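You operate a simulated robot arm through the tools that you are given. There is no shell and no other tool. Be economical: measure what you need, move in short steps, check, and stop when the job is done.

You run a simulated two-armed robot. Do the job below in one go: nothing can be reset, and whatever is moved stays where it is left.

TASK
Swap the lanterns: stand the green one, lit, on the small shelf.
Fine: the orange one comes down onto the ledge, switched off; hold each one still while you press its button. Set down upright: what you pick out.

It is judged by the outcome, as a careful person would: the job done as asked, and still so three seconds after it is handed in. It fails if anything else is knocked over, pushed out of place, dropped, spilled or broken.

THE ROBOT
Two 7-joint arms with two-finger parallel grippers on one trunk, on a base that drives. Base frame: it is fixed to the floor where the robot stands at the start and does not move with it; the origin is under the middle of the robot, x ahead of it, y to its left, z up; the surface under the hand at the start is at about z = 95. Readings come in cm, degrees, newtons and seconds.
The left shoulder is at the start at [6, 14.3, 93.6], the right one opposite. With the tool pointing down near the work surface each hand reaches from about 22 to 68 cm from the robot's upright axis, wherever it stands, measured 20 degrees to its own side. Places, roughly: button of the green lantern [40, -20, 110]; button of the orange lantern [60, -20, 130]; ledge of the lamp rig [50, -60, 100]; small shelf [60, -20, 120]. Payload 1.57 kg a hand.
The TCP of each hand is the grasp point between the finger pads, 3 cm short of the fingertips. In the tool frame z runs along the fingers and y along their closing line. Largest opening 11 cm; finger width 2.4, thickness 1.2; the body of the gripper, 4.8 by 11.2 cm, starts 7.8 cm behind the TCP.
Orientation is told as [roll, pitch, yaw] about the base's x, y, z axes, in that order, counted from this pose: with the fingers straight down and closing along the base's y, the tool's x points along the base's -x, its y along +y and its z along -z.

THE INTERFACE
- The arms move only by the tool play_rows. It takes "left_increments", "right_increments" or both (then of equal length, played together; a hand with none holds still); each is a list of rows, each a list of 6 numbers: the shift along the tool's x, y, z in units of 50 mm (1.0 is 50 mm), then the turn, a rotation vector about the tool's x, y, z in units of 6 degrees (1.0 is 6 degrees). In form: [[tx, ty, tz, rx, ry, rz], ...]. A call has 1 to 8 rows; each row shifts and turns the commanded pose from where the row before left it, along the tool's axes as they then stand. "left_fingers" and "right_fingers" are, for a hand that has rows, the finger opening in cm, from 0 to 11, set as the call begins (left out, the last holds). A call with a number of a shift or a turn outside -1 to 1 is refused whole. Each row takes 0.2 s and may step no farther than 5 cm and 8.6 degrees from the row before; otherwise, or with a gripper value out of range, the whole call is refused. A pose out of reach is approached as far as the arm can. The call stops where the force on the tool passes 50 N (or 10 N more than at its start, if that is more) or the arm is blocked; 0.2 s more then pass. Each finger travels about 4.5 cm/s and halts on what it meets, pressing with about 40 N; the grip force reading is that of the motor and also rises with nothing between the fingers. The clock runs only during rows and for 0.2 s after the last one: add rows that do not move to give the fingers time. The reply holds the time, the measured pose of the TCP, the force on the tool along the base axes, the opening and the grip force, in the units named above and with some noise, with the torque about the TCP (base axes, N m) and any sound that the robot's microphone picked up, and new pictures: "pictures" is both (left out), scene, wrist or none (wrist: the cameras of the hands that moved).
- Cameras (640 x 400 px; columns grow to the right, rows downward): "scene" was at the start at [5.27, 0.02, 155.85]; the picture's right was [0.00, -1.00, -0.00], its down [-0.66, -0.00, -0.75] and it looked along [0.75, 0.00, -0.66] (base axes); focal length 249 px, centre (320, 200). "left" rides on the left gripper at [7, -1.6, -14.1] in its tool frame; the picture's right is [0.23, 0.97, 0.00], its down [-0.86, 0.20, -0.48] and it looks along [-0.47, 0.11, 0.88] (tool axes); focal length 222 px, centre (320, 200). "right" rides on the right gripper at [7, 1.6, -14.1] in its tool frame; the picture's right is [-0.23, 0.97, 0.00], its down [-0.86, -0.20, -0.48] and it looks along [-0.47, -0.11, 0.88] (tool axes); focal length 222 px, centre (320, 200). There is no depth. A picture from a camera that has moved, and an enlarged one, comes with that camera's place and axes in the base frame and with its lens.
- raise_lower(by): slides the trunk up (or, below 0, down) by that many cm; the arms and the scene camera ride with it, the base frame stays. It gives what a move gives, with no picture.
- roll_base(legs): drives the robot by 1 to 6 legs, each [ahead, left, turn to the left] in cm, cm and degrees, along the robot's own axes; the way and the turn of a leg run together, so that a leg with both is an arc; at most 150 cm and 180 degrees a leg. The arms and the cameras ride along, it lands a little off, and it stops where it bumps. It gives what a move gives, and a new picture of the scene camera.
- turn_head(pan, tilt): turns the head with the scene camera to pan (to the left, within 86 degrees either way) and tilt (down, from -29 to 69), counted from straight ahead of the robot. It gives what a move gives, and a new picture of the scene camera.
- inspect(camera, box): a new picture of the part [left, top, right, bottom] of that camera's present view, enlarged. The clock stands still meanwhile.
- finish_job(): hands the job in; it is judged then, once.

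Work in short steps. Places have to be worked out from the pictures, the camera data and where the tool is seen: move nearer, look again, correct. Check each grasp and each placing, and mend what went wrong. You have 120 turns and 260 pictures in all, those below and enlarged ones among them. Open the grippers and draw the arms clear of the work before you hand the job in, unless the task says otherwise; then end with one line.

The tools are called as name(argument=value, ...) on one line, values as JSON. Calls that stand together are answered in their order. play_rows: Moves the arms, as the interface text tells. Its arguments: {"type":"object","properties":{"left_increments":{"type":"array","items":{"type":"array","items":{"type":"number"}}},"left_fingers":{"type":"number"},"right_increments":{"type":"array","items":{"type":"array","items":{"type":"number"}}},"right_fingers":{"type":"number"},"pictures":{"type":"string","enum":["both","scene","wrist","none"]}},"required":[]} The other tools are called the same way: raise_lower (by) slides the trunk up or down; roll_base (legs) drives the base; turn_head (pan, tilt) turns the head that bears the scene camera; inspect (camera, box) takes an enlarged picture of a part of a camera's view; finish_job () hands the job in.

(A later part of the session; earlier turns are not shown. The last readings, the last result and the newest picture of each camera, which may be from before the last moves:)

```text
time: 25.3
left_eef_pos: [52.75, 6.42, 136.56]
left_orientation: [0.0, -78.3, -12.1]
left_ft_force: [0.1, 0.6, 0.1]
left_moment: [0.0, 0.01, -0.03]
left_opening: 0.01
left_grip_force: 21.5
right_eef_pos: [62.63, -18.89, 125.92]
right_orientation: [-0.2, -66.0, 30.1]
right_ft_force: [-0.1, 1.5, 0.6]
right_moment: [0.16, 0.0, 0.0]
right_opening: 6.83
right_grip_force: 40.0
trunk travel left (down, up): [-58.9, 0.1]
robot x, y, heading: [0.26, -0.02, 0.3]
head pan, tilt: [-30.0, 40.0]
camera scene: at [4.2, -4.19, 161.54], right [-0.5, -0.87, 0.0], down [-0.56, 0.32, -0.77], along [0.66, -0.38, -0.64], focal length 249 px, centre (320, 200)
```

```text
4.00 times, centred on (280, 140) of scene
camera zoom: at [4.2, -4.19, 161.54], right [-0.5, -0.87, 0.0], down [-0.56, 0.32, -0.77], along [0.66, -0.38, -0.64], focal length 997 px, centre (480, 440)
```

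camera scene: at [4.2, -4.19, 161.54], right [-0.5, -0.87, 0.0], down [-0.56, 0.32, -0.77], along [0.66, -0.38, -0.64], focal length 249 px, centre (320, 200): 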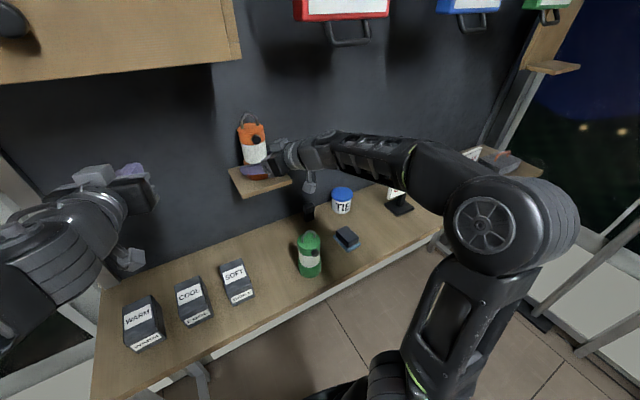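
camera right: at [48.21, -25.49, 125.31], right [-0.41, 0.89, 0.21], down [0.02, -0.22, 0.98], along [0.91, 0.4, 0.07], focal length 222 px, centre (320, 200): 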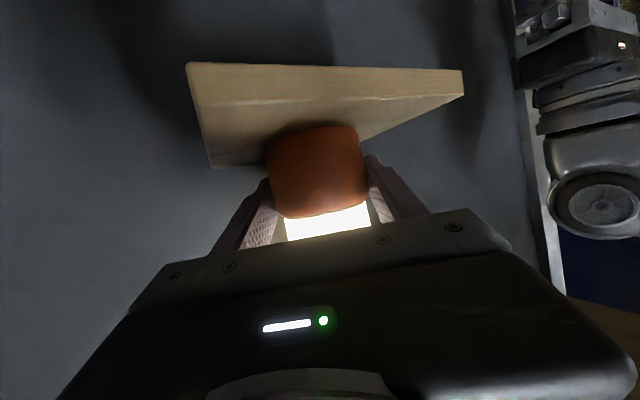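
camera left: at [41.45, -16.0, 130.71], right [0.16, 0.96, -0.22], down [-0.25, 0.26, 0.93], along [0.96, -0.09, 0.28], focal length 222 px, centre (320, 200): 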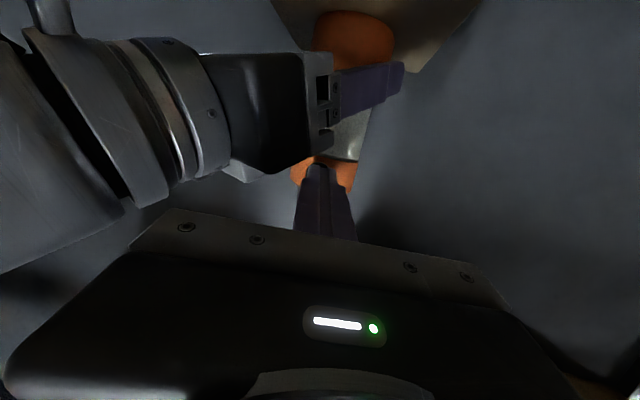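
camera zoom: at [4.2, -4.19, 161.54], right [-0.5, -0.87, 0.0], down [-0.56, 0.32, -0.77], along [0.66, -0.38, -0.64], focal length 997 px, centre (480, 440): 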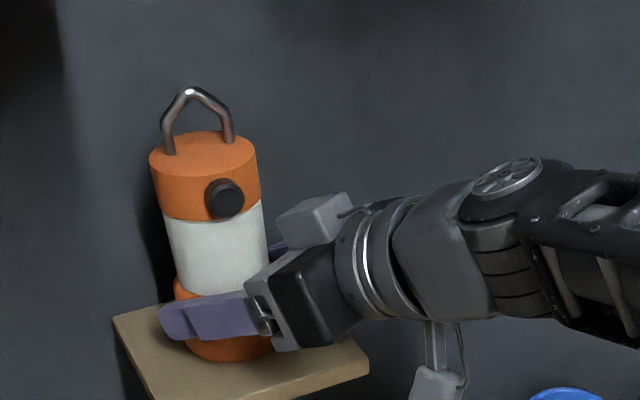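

The orange lantern is off and still held. I'll lift it clear of the shelf and draw it back.

play_rows(right_increments=[[-0.3, 0, -0.13, 0, 0, 0], [-0.5, 0, -0.22, 0, 0, 0], [-0.5, 0, -0.22, 0, 0, 0], [0.2, 0, -0.45, 0, 0, 0], [0.3, 0, -0.65, 0, 0, 0], [0.3, 0, -0.65, 0, 0, 0], [0.3, 0, -0.65, 0, 0, 0]], pictures="both")

```text
time: 26.9
left_eef_pos: [52.67, 6.09, 136.52]
left_orientation: [0.1, -78.3, -12.1]
left_ft_force: [-0.5, -1.2, 0.8]
left_moment: [-0.03, -0.01, 0.04]
left_opening: 0.01
left_grip_force: 21.3
right_eef_pos: [51.14, -25.78, 132.86]
right_orientation: [-0.2, -66.1, 30.1]
right_ft_force: [-0.3, -0.3, -1.8]
right_moment: [0.0, -0.01, -0.01]
right_opening: 6.84
right_grip_force: 40.2
trunk travel left (down, up): [-58.9, 0.1]
robot x, y, heading: [0.07, -0.31, 0.1]
head pan, tilt: [-30.0, 40.0]
camera scene: at [4.11, -4.32, 161.54], right [-0.5, -0.87, 0.0], down [-0.56, 0.32, -0.77], along [0.66, -0.38, -0.64], focal length 249 px, centre (320, 200)
camera right: at [36.69, -32.25, 132.31], right [-0.41, 0.89, 0.21], down [0.02, -0.22, 0.98], along [0.91, 0.4, 0.07], focal length 222 px, centre (320, 200)
```

scene: 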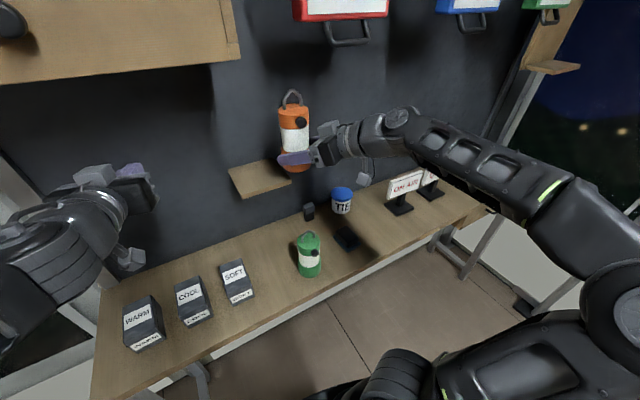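
right: 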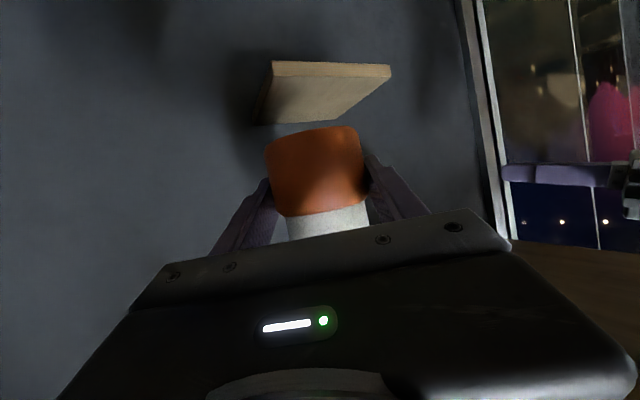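

The lantern is held well in the air. I'll turn the hand to straight ahead and carry it right, toward the clear patch between the sponge and the ON AIR sign.

play_rows(right_increments=[[0, 0, 0, 0.914, 0, 0.407], [0, 0, 0, 0.914, 0, 0.407], [0, 0, 0, 0.914, 0, 0.407], [0, 0, 0, 0.914, 0, 0.407], [0, 0, 0, 0.914, 0, 0.407]], pictures="none")

play_rows(right_increments=[[0.054, -0.92, -0.122, 0, 0, 0], [0.054, -0.92, -0.122, 0, 0, 0], [0.054, -0.92, -0.122, 0, 0, 0], [0.054, -0.92, -0.122, 0, 0, 0], [0.054, -0.92, -0.122, 0, 0, 0], [0.054, -0.92, -0.122, 0, 0, 0]], pictures="both")

```text
time: 28.1
left_eef_pos: [52.76, 6.34, 136.49]
left_orientation: [-0.4, -78.2, -11.7]
left_ft_force: [-0.2, 0.0, 0.1]
left_moment: [0.0, 0.01, 0.01]
left_opening: 0.01
left_grip_force: 21.5
right_eef_pos: [51.35, -25.5, 132.74]
right_orientation: [-0.3, -65.9, 0.1]
right_ft_force: [-0.7, 0.3, -2.3]
right_moment: [-0.08, 0.04, -0.02]
right_opening: 6.87
right_grip_force: 39.8
trunk travel left (down, up): [-58.9, 0.1]
robot x, y, heading: [0.31, 0.13, 0.0]
head pan, tilt: [-30.0, 40.0]
```

```text
time: 29.5
left_eef_pos: [52.83, 6.06, 136.62]
left_orientation: [0.2, -78.2, -12.1]
left_ft_force: [0.3, -1.0, -0.7]
left_moment: [-0.02, -0.02, 0.02]
left_opening: 0.0
left_grip_force: 21.7
right_eef_pos: [47.27, -53.27, 132.57]
right_orientation: [-0.2, -66.0, 0.1]
right_ft_force: [-0.6, -1.0, -1.8]
right_moment: [-0.02, 0.0, 0.0]
right_opening: 6.86
right_grip_force: 40.1
trunk travel left (down, up): [-58.9, 0.1]
robot x, y, heading: [0.13, -0.34, 0.2]
head pan, tilt: [-30.0, 40.0]
camera scene: at [4.22, -4.4, 161.53], right [-0.5, -0.87, 0.0], down [-0.56, 0.32, -0.77], along [0.66, -0.38, -0.64], focal length 249 px, centre (320, 200)
camera right: at [31.52, -51.76, 132.03], right [0.09, 0.97, 0.21], down [-0.09, -0.2, 0.98], along [0.99, -0.11, 0.07], focal length 222 px, centre (320, 200)
```

scene: 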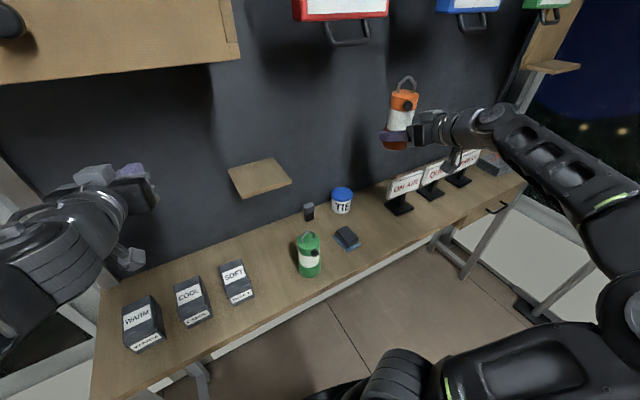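
right: 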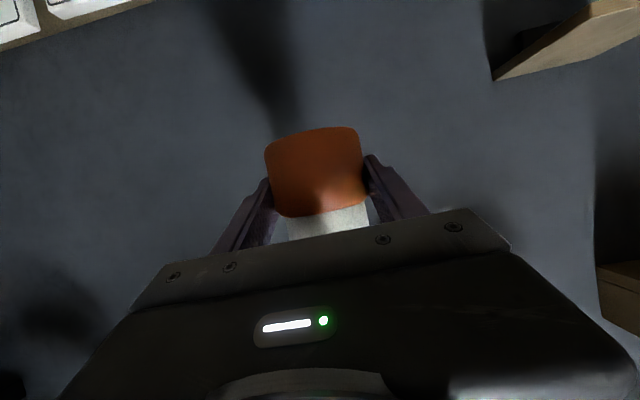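

The spot below, about [47, -53.5], looks clear of both sponge and sign. I'll lower most of the way and re-check.

play_rows(right_increments=[[0.88, 0, 0.39, 0, 0, 0], [0.88, 0, 0.39, 0, 0, 0], [0.88, 0, 0.39, 0, 0, 0], [0.88, 0, 0.39, 0, 0, 0], [0.88, 0, 0.39, 0, 0, 0]], pictures="both")

inspect(camera="scene", box=[300, 140, 460, 240])

```text
time: 30.7
left_eef_pos: [52.74, 6.15, 136.49]
left_orientation: [0.1, -78.1, -12.2]
left_ft_force: [0.4, -0.1, 0.4]
left_moment: [0.02, -0.03, 0.0]
left_opening: 0.01
left_grip_force: 20.9
right_eef_pos: [47.04, -53.29, 108.38]
right_orientation: [-0.1, -66.0, 0.1]
right_ft_force: [0.2, 0.2, -2.3]
right_moment: [-0.01, 0.02, 0.04]
right_opening: 6.86
right_grip_force: 39.9
trunk travel left (down, up): [-58.9, 0.1]
robot x, y, heading: [-0.36, -0.1, -0.0]
head pan, tilt: [-30.0, 40.0]
camera scene: at [4.24, -4.39, 161.54], right [-0.5, -0.87, 0.0], down [-0.56, 0.32, -0.77], along [0.66, -0.38, -0.64], focal length 249 px, centre (320, 200)
camera right: at [31.31, -51.65, 107.78], right [0.09, 0.97, 0.21], down [-0.09, -0.2, 0.98], along [0.99, -0.11, 0.07], focal length 222 px, centre (320, 200)
```

scene: 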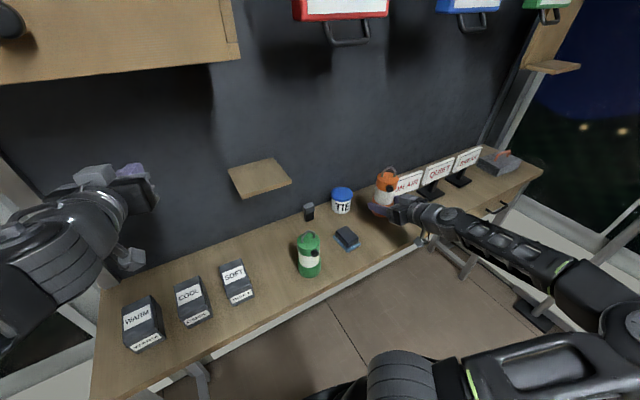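
right: 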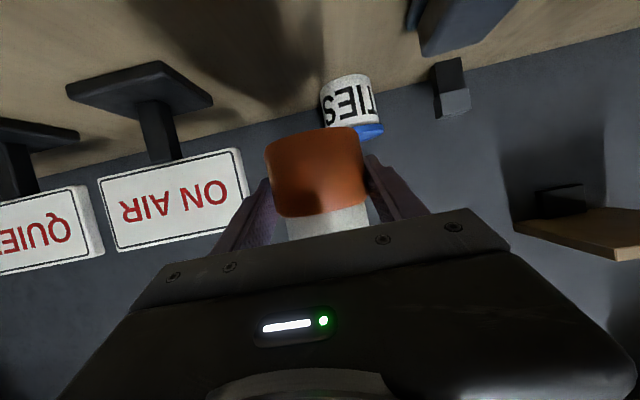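

```text
4.00 times, centred on (380, 190) of scene
camera zoom: at [4.24, -4.39, 161.54], right [-0.5, -0.87, 0.0], down [-0.56, 0.32, -0.77], along [0.66, -0.38, -0.64], focal length 997 px, centre (80, 240)
```

zoom: 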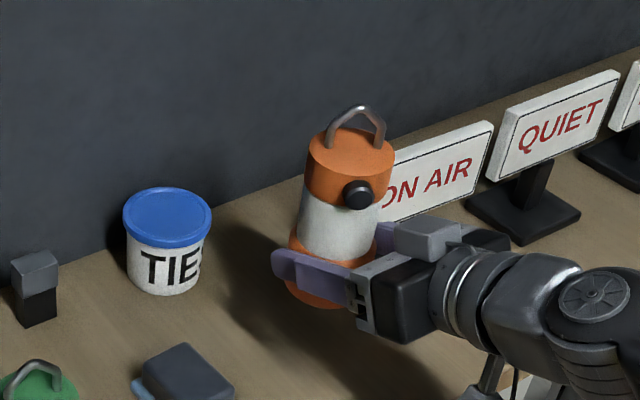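

It's clear: the sign is farther back and to the right, and the tin is behind. I'll lower slowly to touch the bench.

play_rows(right_increments=[[0.73, 0, 0.325, 0, 0, 0], [0.6, 0, 0.267, 0, 0, 0], [0.18, 0, 0.08, 0, 0, 0], [0.09, 0, 0.04, 0, 0, 0], [0.09, 0, 0.04, 0, 0, 0]], pictures="wrist")

inspect(camera="scene", box=[300, 140, 460, 240])

```text
time: 31.9
left_eef_pos: [52.82, 6.14, 136.67]
left_orientation: [0.0, -78.3, -12.1]
left_ft_force: [-0.6, -0.7, 0.2]
left_moment: [-0.01, 0.04, -0.02]
left_opening: 0.0
left_grip_force: 21.0
right_eef_pos: [47.2, -53.19, 99.27]
right_orientation: [-0.1, -66.0, 0.2]
right_ft_force: [0.0, 0.5, -2.3]
right_moment: [0.0, 0.0, -0.02]
right_opening: 6.87
right_grip_force: 40.1
trunk travel left (down, up): [-58.9, 0.1]
robot x, y, heading: [-0.06, 0.27, -0.1]
head pan, tilt: [-30.0, 40.0]
camera right: at [31.39, -51.68, 98.73], right [0.09, 0.97, 0.21], down [-0.09, -0.2, 0.98], along [0.99, -0.11, 0.07], focal length 222 px, centre (320, 200)
```

right: 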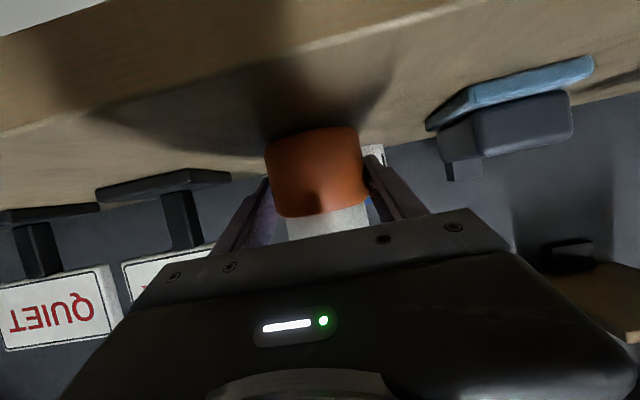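

```text
4.00 times, centred on (380, 190) of scene
camera zoom: at [4.23, -4.3, 161.53], right [-0.5, -0.87, 0.0], down [-0.56, 0.32, -0.77], along [0.66, -0.38, -0.64], focal length 997 px, centre (80, 240)
```

zoom: 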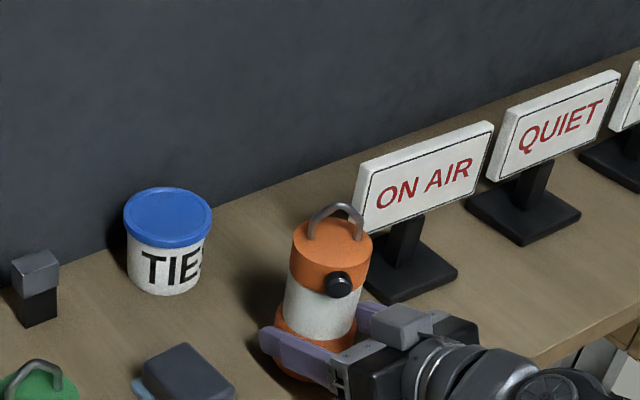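

Not touching yet, so I'll creep down and watch the vertical force.

play_rows(right_increments=[[0.055, 0, 0.024, 0, 0, 0], [0.055, 0, 0.024, 0, 0, 0], [0, 0, 0, 0, 0, 0]], pictures="none")

```text
time: 32.7
left_eef_pos: [52.85, 6.22, 136.53]
left_orientation: [-0.2, -78.2, -11.8]
left_ft_force: [-0.3, -0.3, 0.0]
left_moment: [-0.03, 0.01, -0.04]
left_opening: 0.03
left_grip_force: 21.1
right_eef_pos: [47.21, -53.22, 98.76]
right_orientation: [-0.3, -66.1, 0.1]
right_ft_force: [0.5, -1.7, 3.3]
right_moment: [0.07, 0.07, 0.02]
right_opening: 6.86
right_grip_force: 40.0
trunk travel left (down, up): [-58.9, 0.1]
robot x, y, heading: [-0.02, -0.18, -0.0]
head pan, tilt: [-30.0, 40.0]
```

Contact: the weight is now on the bench. I'll open the fingers modestly and back out along them.

play_rows(right_increments=[[0, 0, 0, 0, 0, 0], [0, 0, 0, 0, 0, 0], [0, 0, 0, 0, 0, 0], [0, 0, -0.3, 0, 0, 0], [0, 0, -0.6, 0, 0, 0], [0, 0, -0.8, 0, 0, 0], [0, 0, -0.8, 0, 0, 0]], right_fingers=9.6, pictures="both")

inspect(camera="scene", box=[270, 150, 430, 250])

```text
time: 34.3
left_eef_pos: [52.76, 6.36, 136.51]
left_orientation: [-0.1, -78.3, -11.8]
left_ft_force: [0.3, -0.2, -0.5]
left_moment: [0.04, 0.0, -0.04]
left_opening: 0.0
left_grip_force: 20.9
right_eef_pos: [35.95, -52.91, 104.11]
right_orientation: [-0.2, -65.9, 0.3]
right_ft_force: [-0.6, 0.1, 0.4]
right_moment: [0.01, 0.0, -0.01]
right_opening: 9.6
right_grip_force: 0.0
trunk travel left (down, up): [-58.9, 0.1]
robot x, y, heading: [-0.11, -0.04, -0.1]
head pan, tilt: [-30.0, 40.0]
camera scene: at [4.11, -4.19, 161.54], right [-0.5, -0.87, 0.0], down [-0.56, 0.32, -0.77], along [0.66, -0.38, -0.64], focal length 249 px, centre (320, 200)
camera right: at [20.25, -51.44, 103.56], right [0.09, 0.97, 0.21], down [-0.09, -0.2, 0.98], along [0.99, -0.11, 0.07], focal length 222 px, centre (320, 200)
```

scene: 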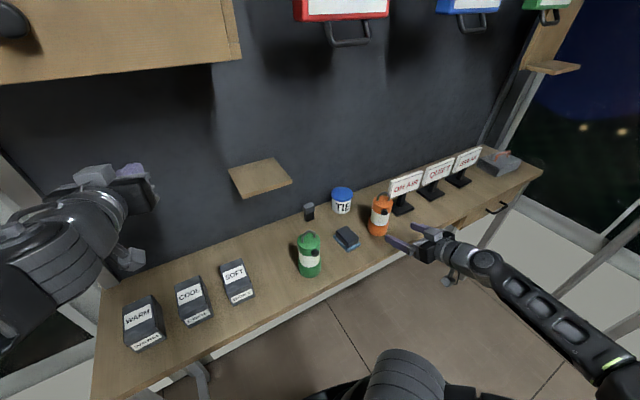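
right: 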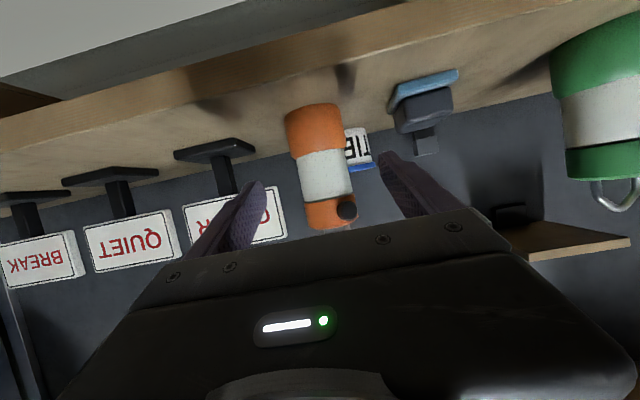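

```text
4.00 times, centred on (350, 200) of scene
camera zoom: at [4.11, -4.19, 161.54], right [-0.5, -0.87, 0.0], down [-0.56, 0.32, -0.77], along [0.66, -0.38, -0.64], focal length 997 px, centre (200, 200)
```

zoom: 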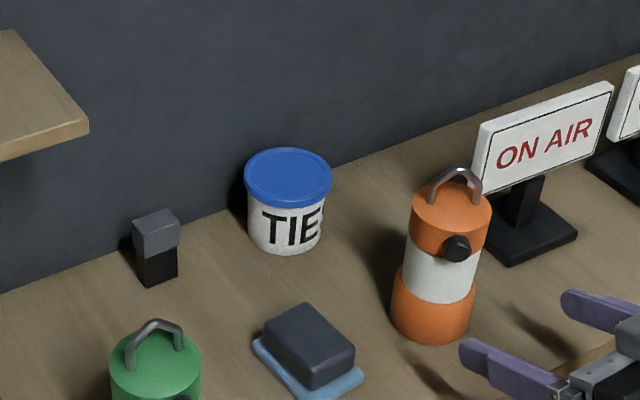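

The orange lantern stands upright and off on the ledge, with the sponge, tin and signs untouched. The green one is near [44.2, -23.6]. I'll bring the right hand over to in front of it and yaw inward, fingers open.

play_rows(right_increments=[[0.054, 0.92, -0.12, 0, 0, 0], [0.054, 0.92, -0.12, 0, 0, 0], [0.054, 0.92, -0.12, 0, 0, 0], [0.054, 0.92, -0.12, 0, 0, 0], [0.054, 0.92, -0.12, 0, 0, 0]], right_fingers=11, pictures="none")

play_rows(right_increments=[[0, 0, 0, -0.914, 0, -0.407], [0, 0, 0, -0.914, 0, -0.407], [0, 0, 0, -0.914, 0, -0.407], [0, 0, 0, -0.914, 0, -0.407], [0, 0, 0, -0.914, 0, -0.407]], pictures="both")

```text
time: 35.5
left_eef_pos: [52.74, 6.26, 136.5]
left_orientation: [0.0, -78.2, -12.0]
left_ft_force: [1.2, -0.3, -0.3]
left_moment: [0.0, -0.01, 0.01]
left_opening: 0.02
left_grip_force: 21.4
right_eef_pos: [36.94, -43.75, 103.76]
right_orientation: [0.0, -66.0, -0.1]
right_ft_force: [0.3, 1.0, 0.3]
right_moment: [0.03, 0.0, 0.0]
right_opening: 11.0
right_grip_force: 0.0
right hand out of reach, approached as far as the arm can: row 2, 3, 4, 5
trunk travel left (down, up): [-58.9, 0.1]
robot x, y, heading: [-0.15, -0.26, 0.1]
head pan, tilt: [-30.0, 40.0]
```

```text
time: 36.7
left_eef_pos: [52.74, 6.31, 136.66]
left_orientation: [0.1, -78.2, -12.0]
left_ft_force: [0.6, 0.1, 0.1]
left_moment: [0.01, 0.02, -0.01]
left_opening: 0.0
left_grip_force: 21.5
right_eef_pos: [36.79, -43.83, 103.61]
right_orientation: [-0.1, -65.9, 30.1]
right_ft_force: [-0.1, -0.2, -0.2]
right_moment: [0.0, 0.02, 0.03]
right_opening: 11.0
right_grip_force: 0.0
trunk travel left (down, up): [-58.9, 0.1]
robot x, y, heading: [0.12, 0.13, 0.2]
head pan, tilt: [-30.0, 40.0]
camera scene: at [4.24, -4.31, 161.53], right [-0.5, -0.87, 0.0], down [-0.56, 0.32, -0.77], along [0.66, -0.38, -0.64], focal length 249 px, centre (320, 200)
camera right: at [22.32, -50.49, 103.01], right [-0.41, 0.89, 0.21], down [0.02, -0.22, 0.98], along [0.91, 0.4, 0.07], focal length 222 px, centre (320, 200)
```

scene: 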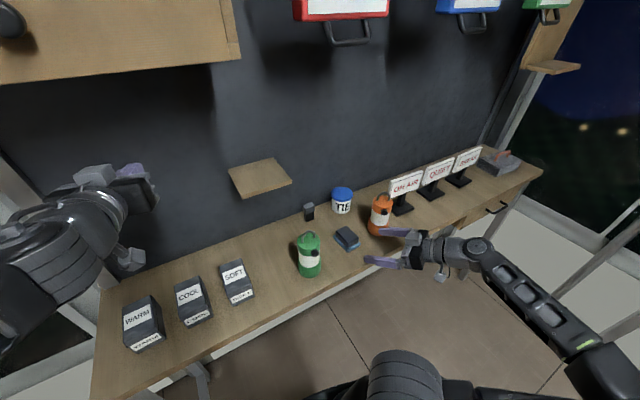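
right: 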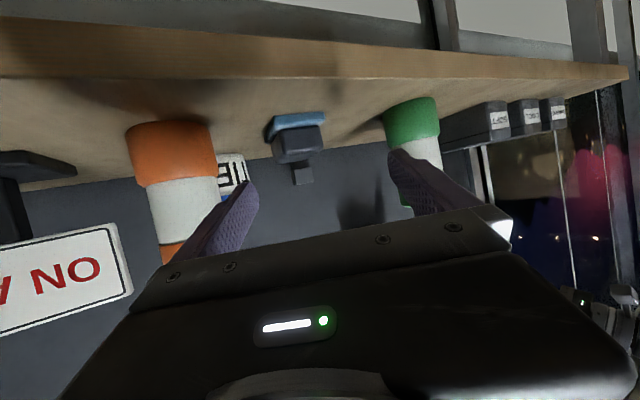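

The right arm is too folded here to get in front of the green lantern, so I'll back the robot up 15 cm.

roll_base(legs=[[-15, 0, 0]])

```text
time: 38.0
left_eef_pos: [37.68, 6.08, 136.63]
left_orientation: [0.0, -78.3, -12.1]
left_ft_force: [-1.4, 1.3, -0.4]
left_moment: [0.02, 0.04, 0.02]
left_opening: 0.0
left_grip_force: 21.6
right_eef_pos: [21.48, -44.03, 103.7]
right_orientation: [-0.3, -66.0, 30.1]
right_ft_force: [0.4, 0.0, 0.6]
right_moment: [0.0, -0.02, 0.01]
right_opening: 11.02
right_grip_force: 0.0
trunk travel left (down, up): [-58.9, 0.1]
robot x, y, heading: [-15.21, 0.14, -0.1]
head pan, tilt: [-30.0, 40.0]
camera scene: at [-11.05, -4.25, 161.54], right [-0.5, -0.87, 0.0], down [-0.56, 0.32, -0.77], along [0.66, -0.38, -0.64], focal length 249 px, centre (320, 200)
```

scene: 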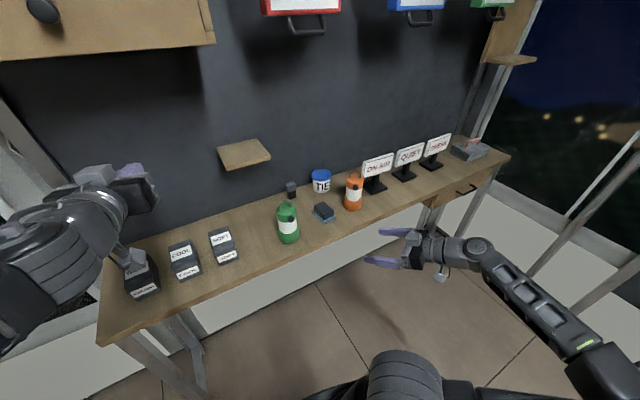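

The robot is back 15 cm and nothing was disturbed. I'll bring the right hand onto the approach line, about 14 cm short of the green lantern.

play_rows(right_increments=[[-0.32, 0.315, 0.725, 0, 0, 0], [-0.32, 0.315, 0.725, 0, 0, 0], [-0.32, 0.315, 0.725, 0, 0, 0], [-0.32, 0.315, 0.725, 0, 0, 0]], pictures="wrist")

inspect(camera="scene", box=[220, 170, 380, 270])

```text
time: 39.0
left_eef_pos: [37.78, 6.2, 136.52]
left_orientation: [-0.3, -78.3, -11.9]
left_ft_force: [0.7, -0.1, -1.0]
left_moment: [0.0, 0.02, 0.01]
left_opening: 0.0
left_grip_force: 21.1
right_eef_pos: [32.38, -30.54, 103.69]
right_orientation: [-0.1, -65.9, 29.9]
right_ft_force: [0.8, -0.1, -0.6]
right_moment: [-0.02, -0.02, -0.01]
right_opening: 11.0
right_grip_force: 0.1
trunk travel left (down, up): [-58.9, 0.1]
robot x, y, heading: [-15.33, 0.19, 0.1]
head pan, tilt: [-30.0, 40.0]
camera right: at [17.92, -37.04, 103.1], right [-0.4, 0.89, 0.21], down [0.02, -0.22, 0.98], along [0.91, 0.4, 0.07], focal length 222 px, centre (320, 200)
```

right: 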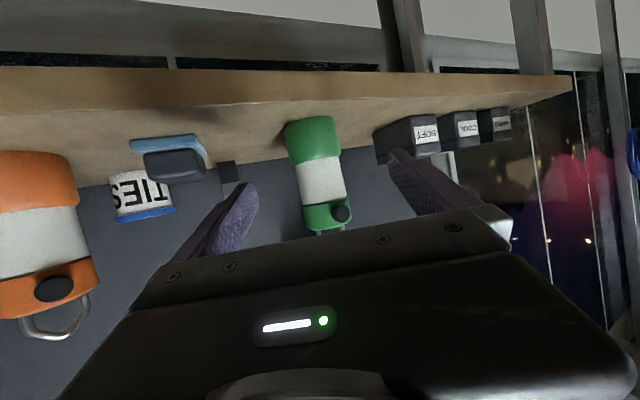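

```text
4.00 times, centred on (300, 220) of scene
camera zoom: at [-10.76, -4.2, 161.53], right [-0.5, -0.87, 0.0], down [-0.56, 0.32, -0.77], along [0.66, -0.38, -0.64], focal length 997 px, centre (400, 120)
```

zoom: 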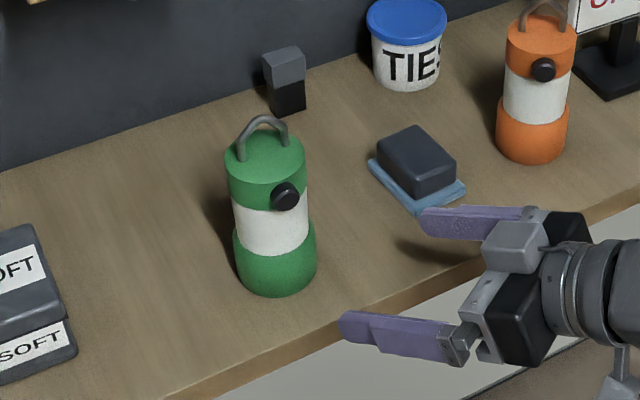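

The green lantern is about 13.5 cm ahead and 0.7 cm toward the hand's right. I'll correct that, lower to grip height and close to about 5.5 cm.

play_rows(right_increments=[[0.063, -0.05, 0.612, 0, 0, 0], [0.063, -0.05, 0.612, 0, 0, 0], [0.063, -0.05, 0.612, 0, 0, 0]], pictures="wrist")

inspect(camera="scene", box=[220, 170, 380, 270])

```text
time: 39.8
left_eef_pos: [37.94, 6.17, 136.54]
left_orientation: [-0.1, -78.2, -11.9]
left_ft_force: [-0.6, 0.3, -0.9]
left_moment: [0.01, 0.0, -0.03]
left_opening: 0.02
left_grip_force: 21.6
right_eef_pos: [39.79, -27.35, 99.3]
right_orientation: [-0.1, -65.9, 29.8]
right_ft_force: [-0.2, -0.8, -0.7]
right_moment: [-0.01, 0.01, 0.03]
right_opening: 10.98
right_grip_force: 0.1
trunk travel left (down, up): [-58.9, 0.1]
robot x, y, heading: [-15.17, -0.16, 0.1]
head pan, tilt: [-30.0, 40.0]
camera right: at [25.26, -33.78, 98.57], right [-0.4, 0.89, 0.21], down [0.02, -0.22, 0.98], along [0.91, 0.4, 0.07], focal length 222 px, centre (320, 200)
```

right: 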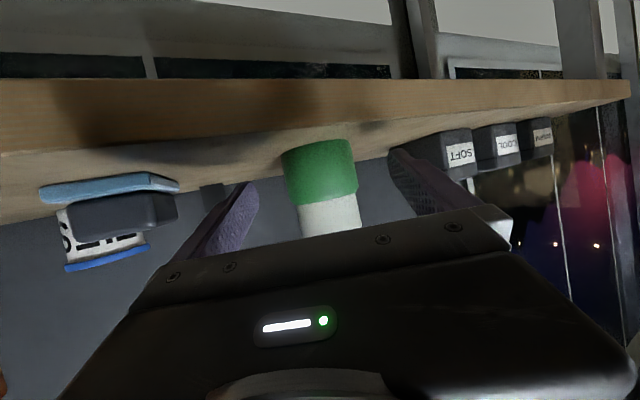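

```text
4.00 times, centred on (300, 220) of scene
camera zoom: at [-10.72, -4.24, 161.53], right [-0.5, -0.87, 0.0], down [-0.56, 0.32, -0.77], along [0.66, -0.38, -0.64], focal length 997 px, centre (400, 120)
```

zoom: 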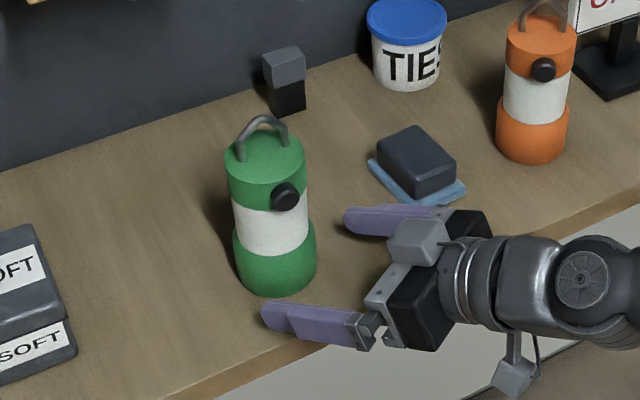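

It's centred, with about 5.4 cm to go. I'll advance the rest of the way and then close.

play_rows(right_increments=[[-0.197, -0.01, 0.493, 0, 0, 0], [-0.197, -0.01, 0.493, 0, 0, 0], [0, 0, 0, 0, 0, 0]], pictures="wrist")

play_rows(right_increments=[[0, 0, 0, 0, 0, 0], [0, 0, 0, 0, 0, 0], [0, 0, 0, 0, 0, 0], [0, 0, 0, 0, 0, 0], [0, 0, 0, 0, 0, 0], [0, 0, 0, 0, 0, 0]], right_fingers=4, pictures="both")

```text
time: 40.6
left_eef_pos: [37.84, 6.28, 136.6]
left_orientation: [-0.1, -78.2, -12.0]
left_ft_force: [0.3, 0.0, 0.1]
left_moment: [-0.01, 0.03, 0.01]
left_opening: 0.01
left_grip_force: 21.2
right_eef_pos: [44.29, -24.83, 99.06]
right_orientation: [-0.2, -66.1, 30.0]
right_ft_force: [-0.2, 0.1, -0.6]
right_moment: [0.01, -0.01, -0.02]
right_opening: 11.0
right_grip_force: 0.1
trunk travel left (down, up): [-58.9, 0.1]
robot x, y, heading: [-15.21, 0.12, -0.1]
head pan, tilt: [-30.0, 40.0]
camera right: at [29.81, -31.24, 98.43], right [-0.4, 0.89, 0.21], down [0.02, -0.22, 0.98], along [0.91, 0.4, 0.07], focal length 222 px, centre (320, 200)
```

right: 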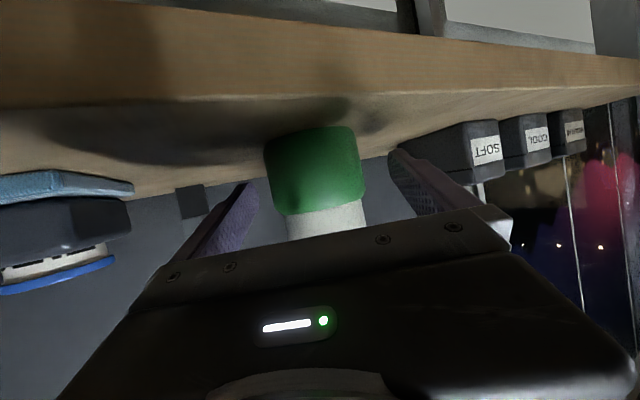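

```text
time: 42.0
left_eef_pos: [37.72, 6.16, 136.56]
left_orientation: [0.0, -78.2, -12.0]
left_ft_force: [-0.2, 0.0, 0.7]
left_moment: [-0.01, 0.02, -0.01]
left_opening: 0.01
left_grip_force: 21.1
right_eef_pos: [44.3, -24.69, 98.96]
right_orientation: [-0.2, -66.0, 30.0]
right_ft_force: [1.5, -0.3, 0.7]
right_moment: [0.12, 0.01, -0.03]
right_opening: 6.84
right_grip_force: 40.3
trunk travel left (down, up): [-58.9, 0.1]
robot x, y, heading: [-14.92, 0.15, -0.0]
head pan, tilt: [-30.0, 40.0]
camera scene: at [-10.85, -4.26, 161.54], right [-0.5, -0.87, 0.0], down [-0.56, 0.32, -0.77], along [0.66, -0.38, -0.64], focal length 249 px, centre (320, 200)
camera right: at [29.8, -31.24, 98.43], right [-0.4, 0.89, 0.21], down [0.02, -0.22, 0.98], along [0.91, 0.4, 0.07], focal length 222 px, centre (320, 200)
```

scene: 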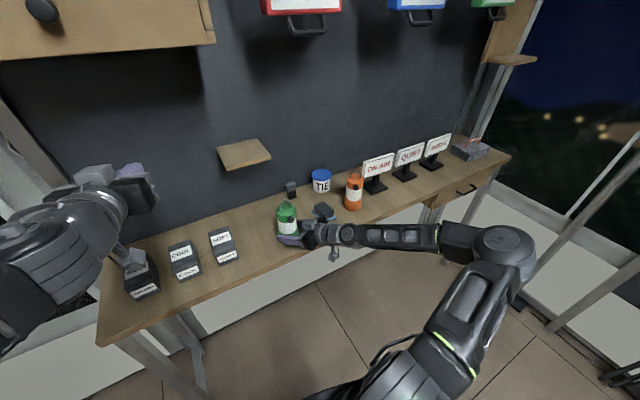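
right: 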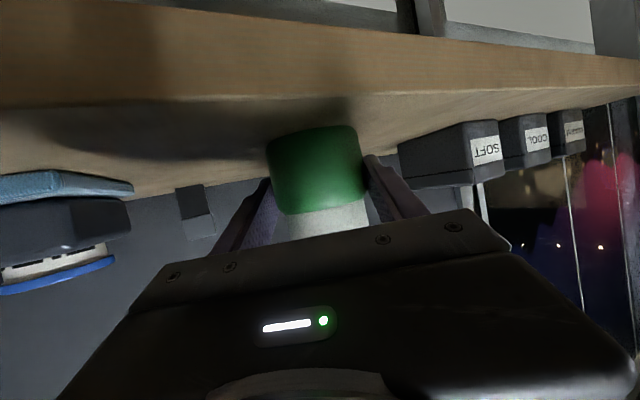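

A firm grip on the green lantern. I'll lift it straight up to above shelf height.

play_rows(right_increments=[[-0.3, 0, -0.133, 0, 0, 0], [-0.8, 0, -0.356, 0, 0, 0], [-0.87, 0, -0.387, 0, 0, 0], [-0.87, 0, -0.387, 0, 0, 0], [-0.87, 0, -0.387, 0, 0, 0], [-0.87, 0, -0.387, 0, 0, 0], [-0.87, 0, -0.387, 0, 0, 0], [-0.87, 0, -0.387, 0, 0, 0]], pictures="both")

```text
time: 43.8
left_eef_pos: [37.72, 6.17, 136.64]
left_orientation: [-0.1, -78.2, -11.8]
left_ft_force: [-0.4, -0.2, 0.4]
left_moment: [0.04, 0.01, -0.04]
left_opening: 0.01
left_grip_force: 20.7
right_eef_pos: [44.06, -24.42, 133.42]
right_orientation: [-0.1, -66.0, 30.0]
right_ft_force: [0.0, -0.1, -3.0]
right_moment: [-0.02, 0.02, -0.01]
right_opening: 6.85
right_grip_force: 39.4
trunk travel left (down, up): [-58.9, 0.1]
robot x, y, heading: [-14.72, 0.33, -0.1]
head pan, tilt: [-30.0, 40.0]
camera scene: at [-10.87, -4.17, 161.53], right [-0.5, -0.87, 0.0], down [-0.56, 0.32, -0.77], along [0.66, -0.38, -0.64], focal length 249 px, centre (320, 200)
camera right: at [29.51, -30.92, 132.8], right [-0.41, 0.89, 0.21], down [0.02, -0.22, 0.98], along [0.91, 0.4, 0.07], focal length 222 px, centre (320, 200)
```

scene: 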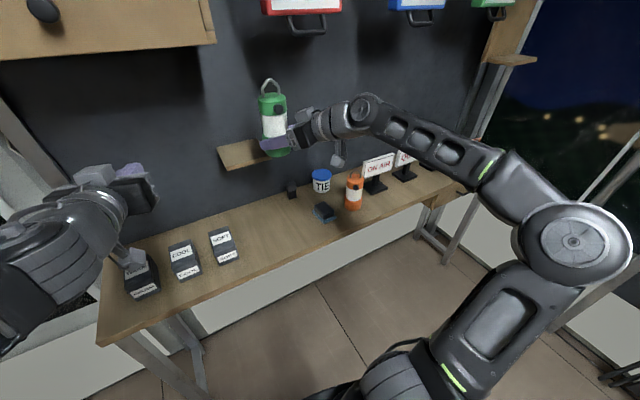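
right: 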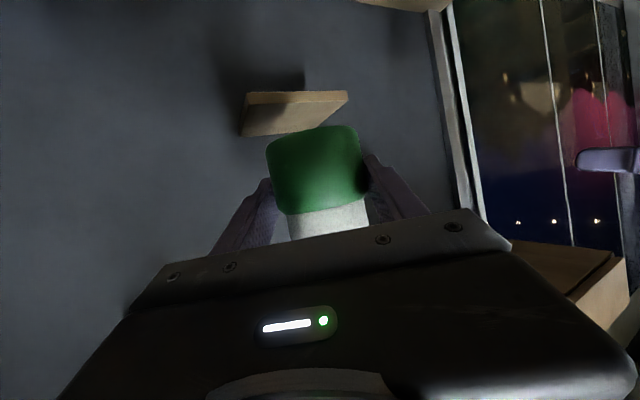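

The green lantern is up with its base near z = 129.5, above shelf level. I'll drive back ahead 15 cm, which brings the lantern over the shelf's front edge with clearance.

roll_base(legs=[[15, 0, 0]])

inspect(camera="scene", box=[200, 90, 360, 190])

```text
time: 45.2
left_eef_pos: [53.01, 5.99, 136.42]
left_orientation: [-0.1, -78.2, -11.9]
left_ft_force: [0.6, 0.4, -0.4]
left_moment: [0.01, -0.03, -0.03]
left_opening: 0.0
left_grip_force: 21.6
right_eef_pos: [59.21, -24.66, 133.3]
right_orientation: [-0.1, -65.9, 29.8]
right_ft_force: [0.4, 0.5, -3.0]
right_moment: [-0.02, 0.04, 0.02]
right_opening: 6.84
right_grip_force: 40.0
trunk travel left (down, up): [-58.9, 0.1]
robot x, y, heading: [-0.38, 0.05, -0.3]
head pan, tilt: [-30.0, 40.0]
camera scene: at [4.37, -4.31, 161.53], right [-0.5, -0.86, 0.0], down [-0.56, 0.32, -0.77], along [0.66, -0.39, -0.64], focal length 249 px, centre (320, 200)
```

scene: 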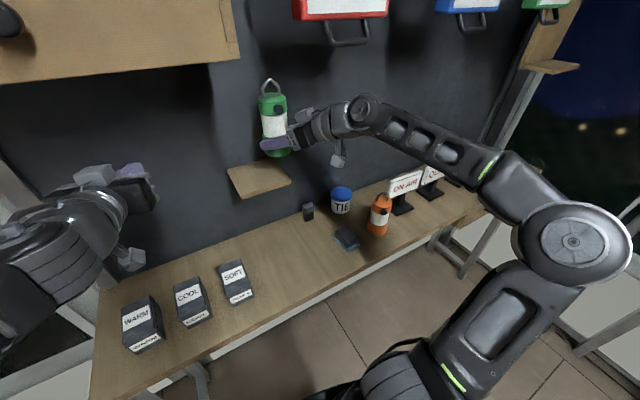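

```text
4.00 times, centred on (280, 140) of scene
camera zoom: at [4.37, -4.31, 161.53], right [-0.5, -0.86, 0.0], down [-0.56, 0.32, -0.77], along [0.66, -0.39, -0.64], focal length 997 px, centre (480, 440)
```

zoom: 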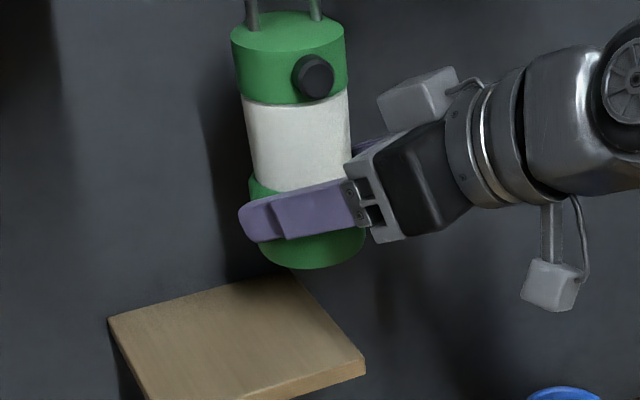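

The shelf spans x 56.5–70.8 and y -25.8 to -12.2. I'll centre the green lantern over it and lower to about 1 cm above contact.

play_rows(right_increments=[[-0.25, 0.3, 0.56, 0, 0, 0], [-0.25, 0.3, 0.56, 0, 0, 0], [0, 0, 0, 0, 0, 0], [0.5, 0, 0.222, 0, 0, 0], [0.5, 0, 0.222, 0, 0, 0], [0.1, 0, 0.044, 0, 0, 0]], pictures="wrist")

inspect(camera="scene", box=[200, 90, 360, 190])

```text
time: 46.6
left_eef_pos: [52.77, 6.0, 136.61]
left_orientation: [-0.2, -78.3, -12.2]
left_ft_force: [0.3, -0.5, -0.3]
left_moment: [0.01, -0.01, 0.0]
left_opening: 0.02
left_grip_force: 21.1
right_eef_pos: [62.82, -18.98, 127.43]
right_orientation: [-0.3, -65.9, 30.0]
right_ft_force: [-0.5, -0.4, -2.3]
right_moment: [-0.02, 0.03, 0.01]
right_opening: 6.85
right_grip_force: 39.6
trunk travel left (down, up): [-58.9, 0.1]
robot x, y, heading: [-0.16, -0.49, 0.0]
head pan, tilt: [-30.0, 40.0]
camera right: at [48.32, -25.44, 126.79], right [-0.4, 0.89, 0.21], down [0.02, -0.22, 0.98], along [0.91, 0.4, 0.07], focal length 222 px, centre (320, 200)
```

right: 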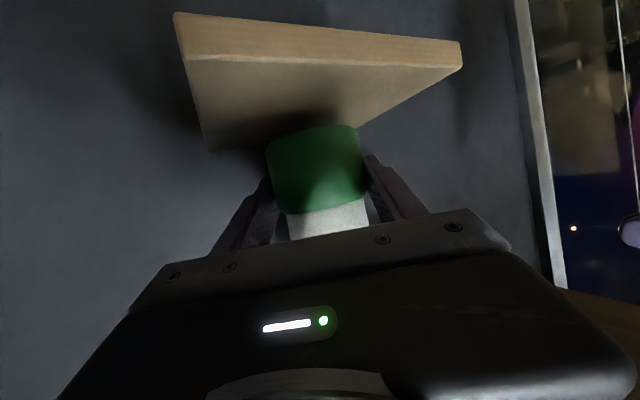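

```text
4.00 times, centred on (280, 140) of scene
camera zoom: at [4.19, -4.29, 161.53], right [-0.5, -0.86, 0.0], down [-0.56, 0.32, -0.77], along [0.66, -0.39, -0.64], focal length 997 px, centre (480, 440)
```

zoom: 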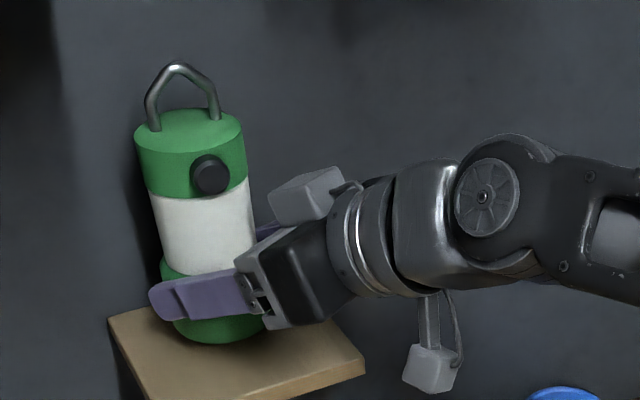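

I'll creep down to contact.

play_rows(right_increments=[[0.09, 0, 0.04, 0, 0, 0], [0.07, 0, 0.031, 0, 0, 0], [0.055, 0, 0.024, 0, 0, 0], [0, 0, 0, 0, 0, 0]], pictures="none")

```text
time: 47.6
left_eef_pos: [52.77, 6.09, 136.55]
left_orientation: [0.0, -78.1, -12.1]
left_ft_force: [-0.1, -0.7, 0.9]
left_moment: [0.0, 0.01, -0.03]
left_opening: 0.0
left_grip_force: 21.5
right_eef_pos: [62.86, -19.08, 126.25]
right_orientation: [-0.1, -65.9, 29.9]
right_ft_force: [-0.7, -0.9, -2.5]
right_moment: [-0.05, -0.03, 0.02]
right_opening: 6.83
right_grip_force: 39.6
trunk travel left (down, up): [-58.9, 0.1]
robot x, y, heading: [-0.31, 0.01, -0.2]
head pan, tilt: [-30.0, 40.0]
```

play_rows(right_increments=[[0.037, 0, 0.016, 0, 0, 0], [0.037, 0, 0.016, 0, 0, 0], [0, 0, 0, 0, 0, 0]], pictures="none")

```text
time: 48.4
left_eef_pos: [52.7, 5.98, 136.62]
left_orientation: [-0.2, -78.2, -11.9]
left_ft_force: [-0.3, -0.4, 0.2]
left_moment: [0.04, 0.01, 0.0]
left_opening: 0.0
left_grip_force: 21.3
right_eef_pos: [62.88, -19.0, 125.95]
right_orientation: [-0.3, -66.2, 29.9]
right_ft_force: [2.5, -2.2, 13.1]
right_moment: [0.11, 0.23, 0.01]
right_opening: 6.85
right_grip_force: 40.0
trunk travel left (down, up): [-58.9, 0.1]
robot x, y, heading: [-0.01, 0.12, -0.2]
head pan, tilt: [-30.0, 40.0]
```

The green lantern rests on the shelf. I'll ease off the slight overpress, keep holding, and retrace the left presser to a few cm in front of the button.

play_rows(right_increments=[[-0.022, 0, -0.01, 0, 0, 0], [0, 0, 0, 0, 0, 0], [0, 0, 0, 0, 0, 0], [0, 0, 0, 0, 0, 0], [0, 0, 0, 0, 0, 0], [0, 0, 0, 0, 0, 0]], left_increments=[[0, -0.9, 0, 0, 0, 0], [0, -0.9, 0, 0, 0, 0], [0, -0.9, 0, 0, 0, 0], [0, -0.9, 0, 0, 0, 0], [0, -0.9, 0, 0, 0, 0], [0, 0, 0.6, 0, 0, 0]], left_fingers=0, pictures="wrist")

inspect(camera="left", box=[240, 90, 400, 190])

```text
time: 49.8
left_eef_pos: [50.7, -16.54, 136.21]
left_orientation: [-0.1, -78.3, -12.0]
left_ft_force: [0.0, -1.1, 0.4]
left_moment: [0.02, 0.02, -0.01]
left_opening: 0.02
left_grip_force: 21.4
right_eef_pos: [62.64, -19.12, 125.96]
right_orientation: [-0.1, -66.1, 30.0]
right_ft_force: [3.1, -1.3, 15.9]
right_moment: [0.53, -0.07, 0.04]
right_opening: 6.87
right_grip_force: 40.1
trunk travel left (down, up): [-58.9, 0.1]
robot x, y, heading: [-0.37, 0.14, -0.3]
head pan, tilt: [-30.0, 40.0]
camera right: at [48.2, -25.52, 125.35], right [-0.4, 0.89, 0.21], down [0.02, -0.22, 0.98], along [0.91, 0.4, 0.07], focal length 222 px, centre (320, 200)
camera left: at [35.72, -14.79, 132.28], right [0.16, 0.96, -0.22], down [-0.25, 0.26, 0.93], along [0.96, -0.09, 0.28], focal length 222 px, centre (320, 200)
```

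right: 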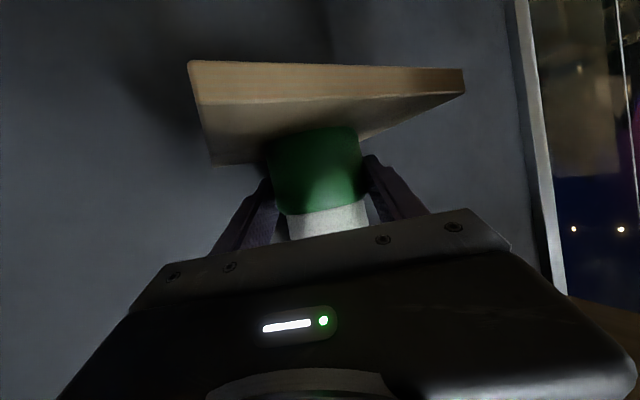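
left: 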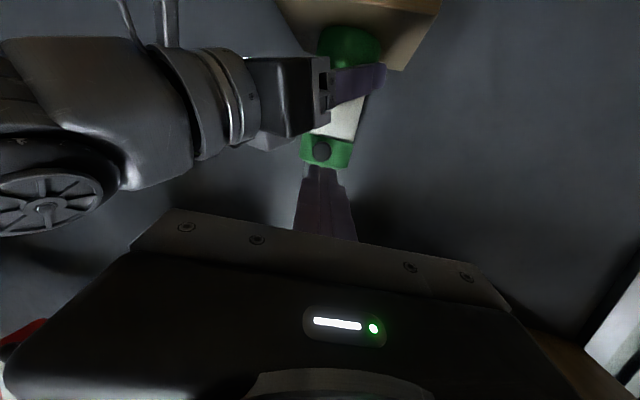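

```text
4.00 times, centred on (320, 140) of left
camera zoom: at [35.72, -14.79, 132.28], right [0.16, 0.96, -0.22], down [-0.25, 0.26, 0.93], along [0.96, -0.09, 0.28], focal length 888 px, centre (320, 440)
```

zoom: 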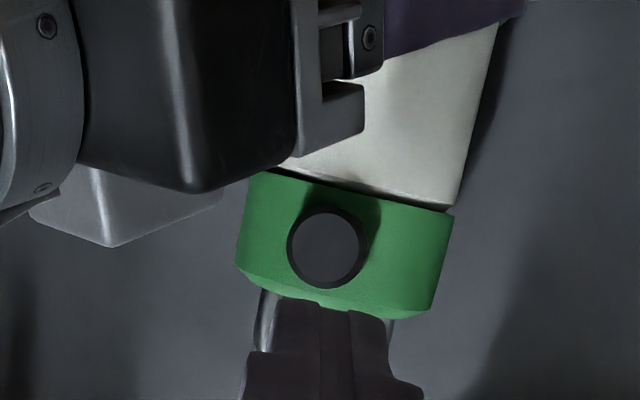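

The button is straight ahead of the fingertips, about 6 cm away. I'll advance 4.8 cm while easing the right hand's downward load a little.

play_rows(left_increments=[[0.03, 0, 0.4, 0, 0, 0], [0, 0, 0.36, 0, 0, 0], [0, 0, 0.2, 0, 0, 0]], right_increments=[[-0.018, 0, -0.008, 0, 0, 0], [0, 0, 0, 0, 0, 0], [0, 0, 0, 0, 0, 0]], pictures="none")

inspect(camera="left", box=[240, 90, 400, 190])

```text
time: 50.6
left_eef_pos: [55.32, -17.53, 134.84]
left_orientation: [0.0, -78.2, -12.1]
left_ft_force: [0.5, -0.1, 0.8]
left_moment: [-0.02, 0.01, 0.01]
left_opening: 0.01
left_grip_force: 21.1
right_eef_pos: [62.75, -19.1, 125.88]
right_orientation: [-0.2, -65.9, 29.9]
right_ft_force: [-1.7, -0.1, 6.9]
right_moment: [0.24, -0.13, 0.09]
right_opening: 6.85
right_grip_force: 40.1
trunk travel left (down, up): [-58.9, 0.1]
robot x, y, heading: [-0.08, 0.09, -0.2]
head pan, tilt: [-30.0, 40.0]
```

```text
4.00 times, centred on (320, 140) of left
camera zoom: at [40.23, -15.76, 130.97], right [0.16, 0.96, -0.22], down [-0.25, 0.26, 0.93], along [0.96, -0.1, 0.28], focal length 888 px, centre (320, 440)
```

zoom: 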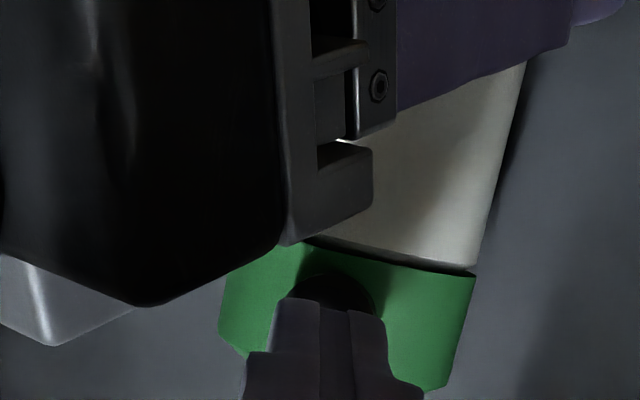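

Aligned and about to touch. I'll creep forward in 3 mm steps.

play_rows(left_increments=[[0, 0, 0.06, 0, 0, 0], [0, 0, 0.06, 0, 0, 0], [0, 0, 0.06, 0, 0, 0]], pictures="wrist")

```text
time: 51.4
left_eef_pos: [56.23, -17.71, 134.62]
left_orientation: [0.1, -78.2, -12.2]
left_ft_force: [-0.6, 0.8, 0.4]
left_moment: [-0.01, 0.0, 0.01]
left_opening: 0.0
left_grip_force: 21.3
right_eef_pos: [62.7, -19.16, 125.99]
right_orientation: [0.0, -65.9, 29.9]
right_ft_force: [-1.1, 0.3, 0.9]
right_moment: [0.14, -0.03, 0.02]
right_opening: 6.85
right_grip_force: 39.9
trunk travel left (down, up): [-58.9, 0.1]
robot x, y, heading: [-0.07, 0.07, -0.2]
head pan, tilt: [-30.0, 40.0]
camera left: at [41.2, -15.96, 130.68], right [0.16, 0.96, -0.22], down [-0.25, 0.26, 0.93], along [0.96, -0.09, 0.28], focal length 222 px, centre (320, 200)
```

left: 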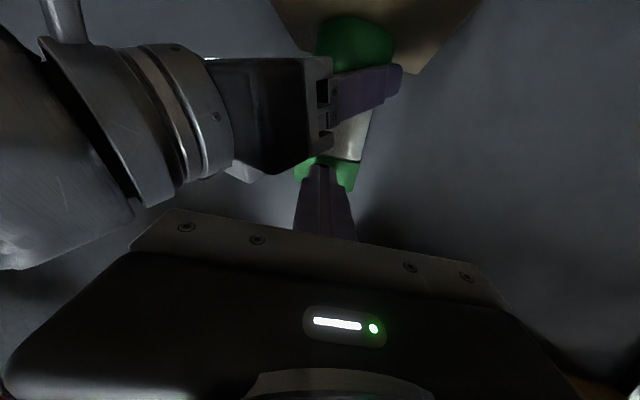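

play_rows(left_increments=[[0, 0, 0.06, 0, 0, 0], [0, 0, 0.03, 0, 0, 0]], pictures="wrist")

```text
time: 52.0
left_eef_pos: [56.73, -17.82, 134.57]
left_orientation: [-0.1, -78.2, -12.0]
left_ft_force: [-2.1, 3.1, 1.2]
left_moment: [-0.04, -0.03, 0.12]
left_opening: 0.0
left_grip_force: 21.3
right_eef_pos: [62.83, -19.11, 125.95]
right_orientation: [-0.1, -65.9, 29.8]
right_ft_force: [1.5, -2.2, -1.9]
right_moment: [0.31, 0.17, 0.05]
right_opening: 6.84
right_grip_force: 40.1
trunk travel left (down, up): [-58.9, 0.1]
robot x, y, heading: [0.12, -0.0, -0.2]
head pan, tilt: [-30.0, 40.0]
camera left: at [41.66, -16.12, 130.67], right [0.16, 0.96, -0.22], down [-0.25, 0.26, 0.93], along [0.96, -0.09, 0.28], focal length 222 px, centre (320, 200)
```

left: 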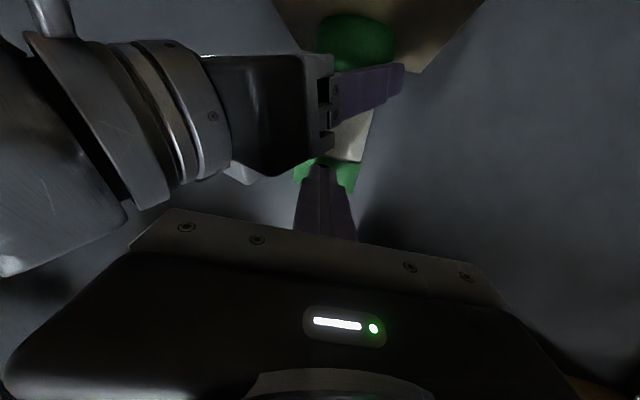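

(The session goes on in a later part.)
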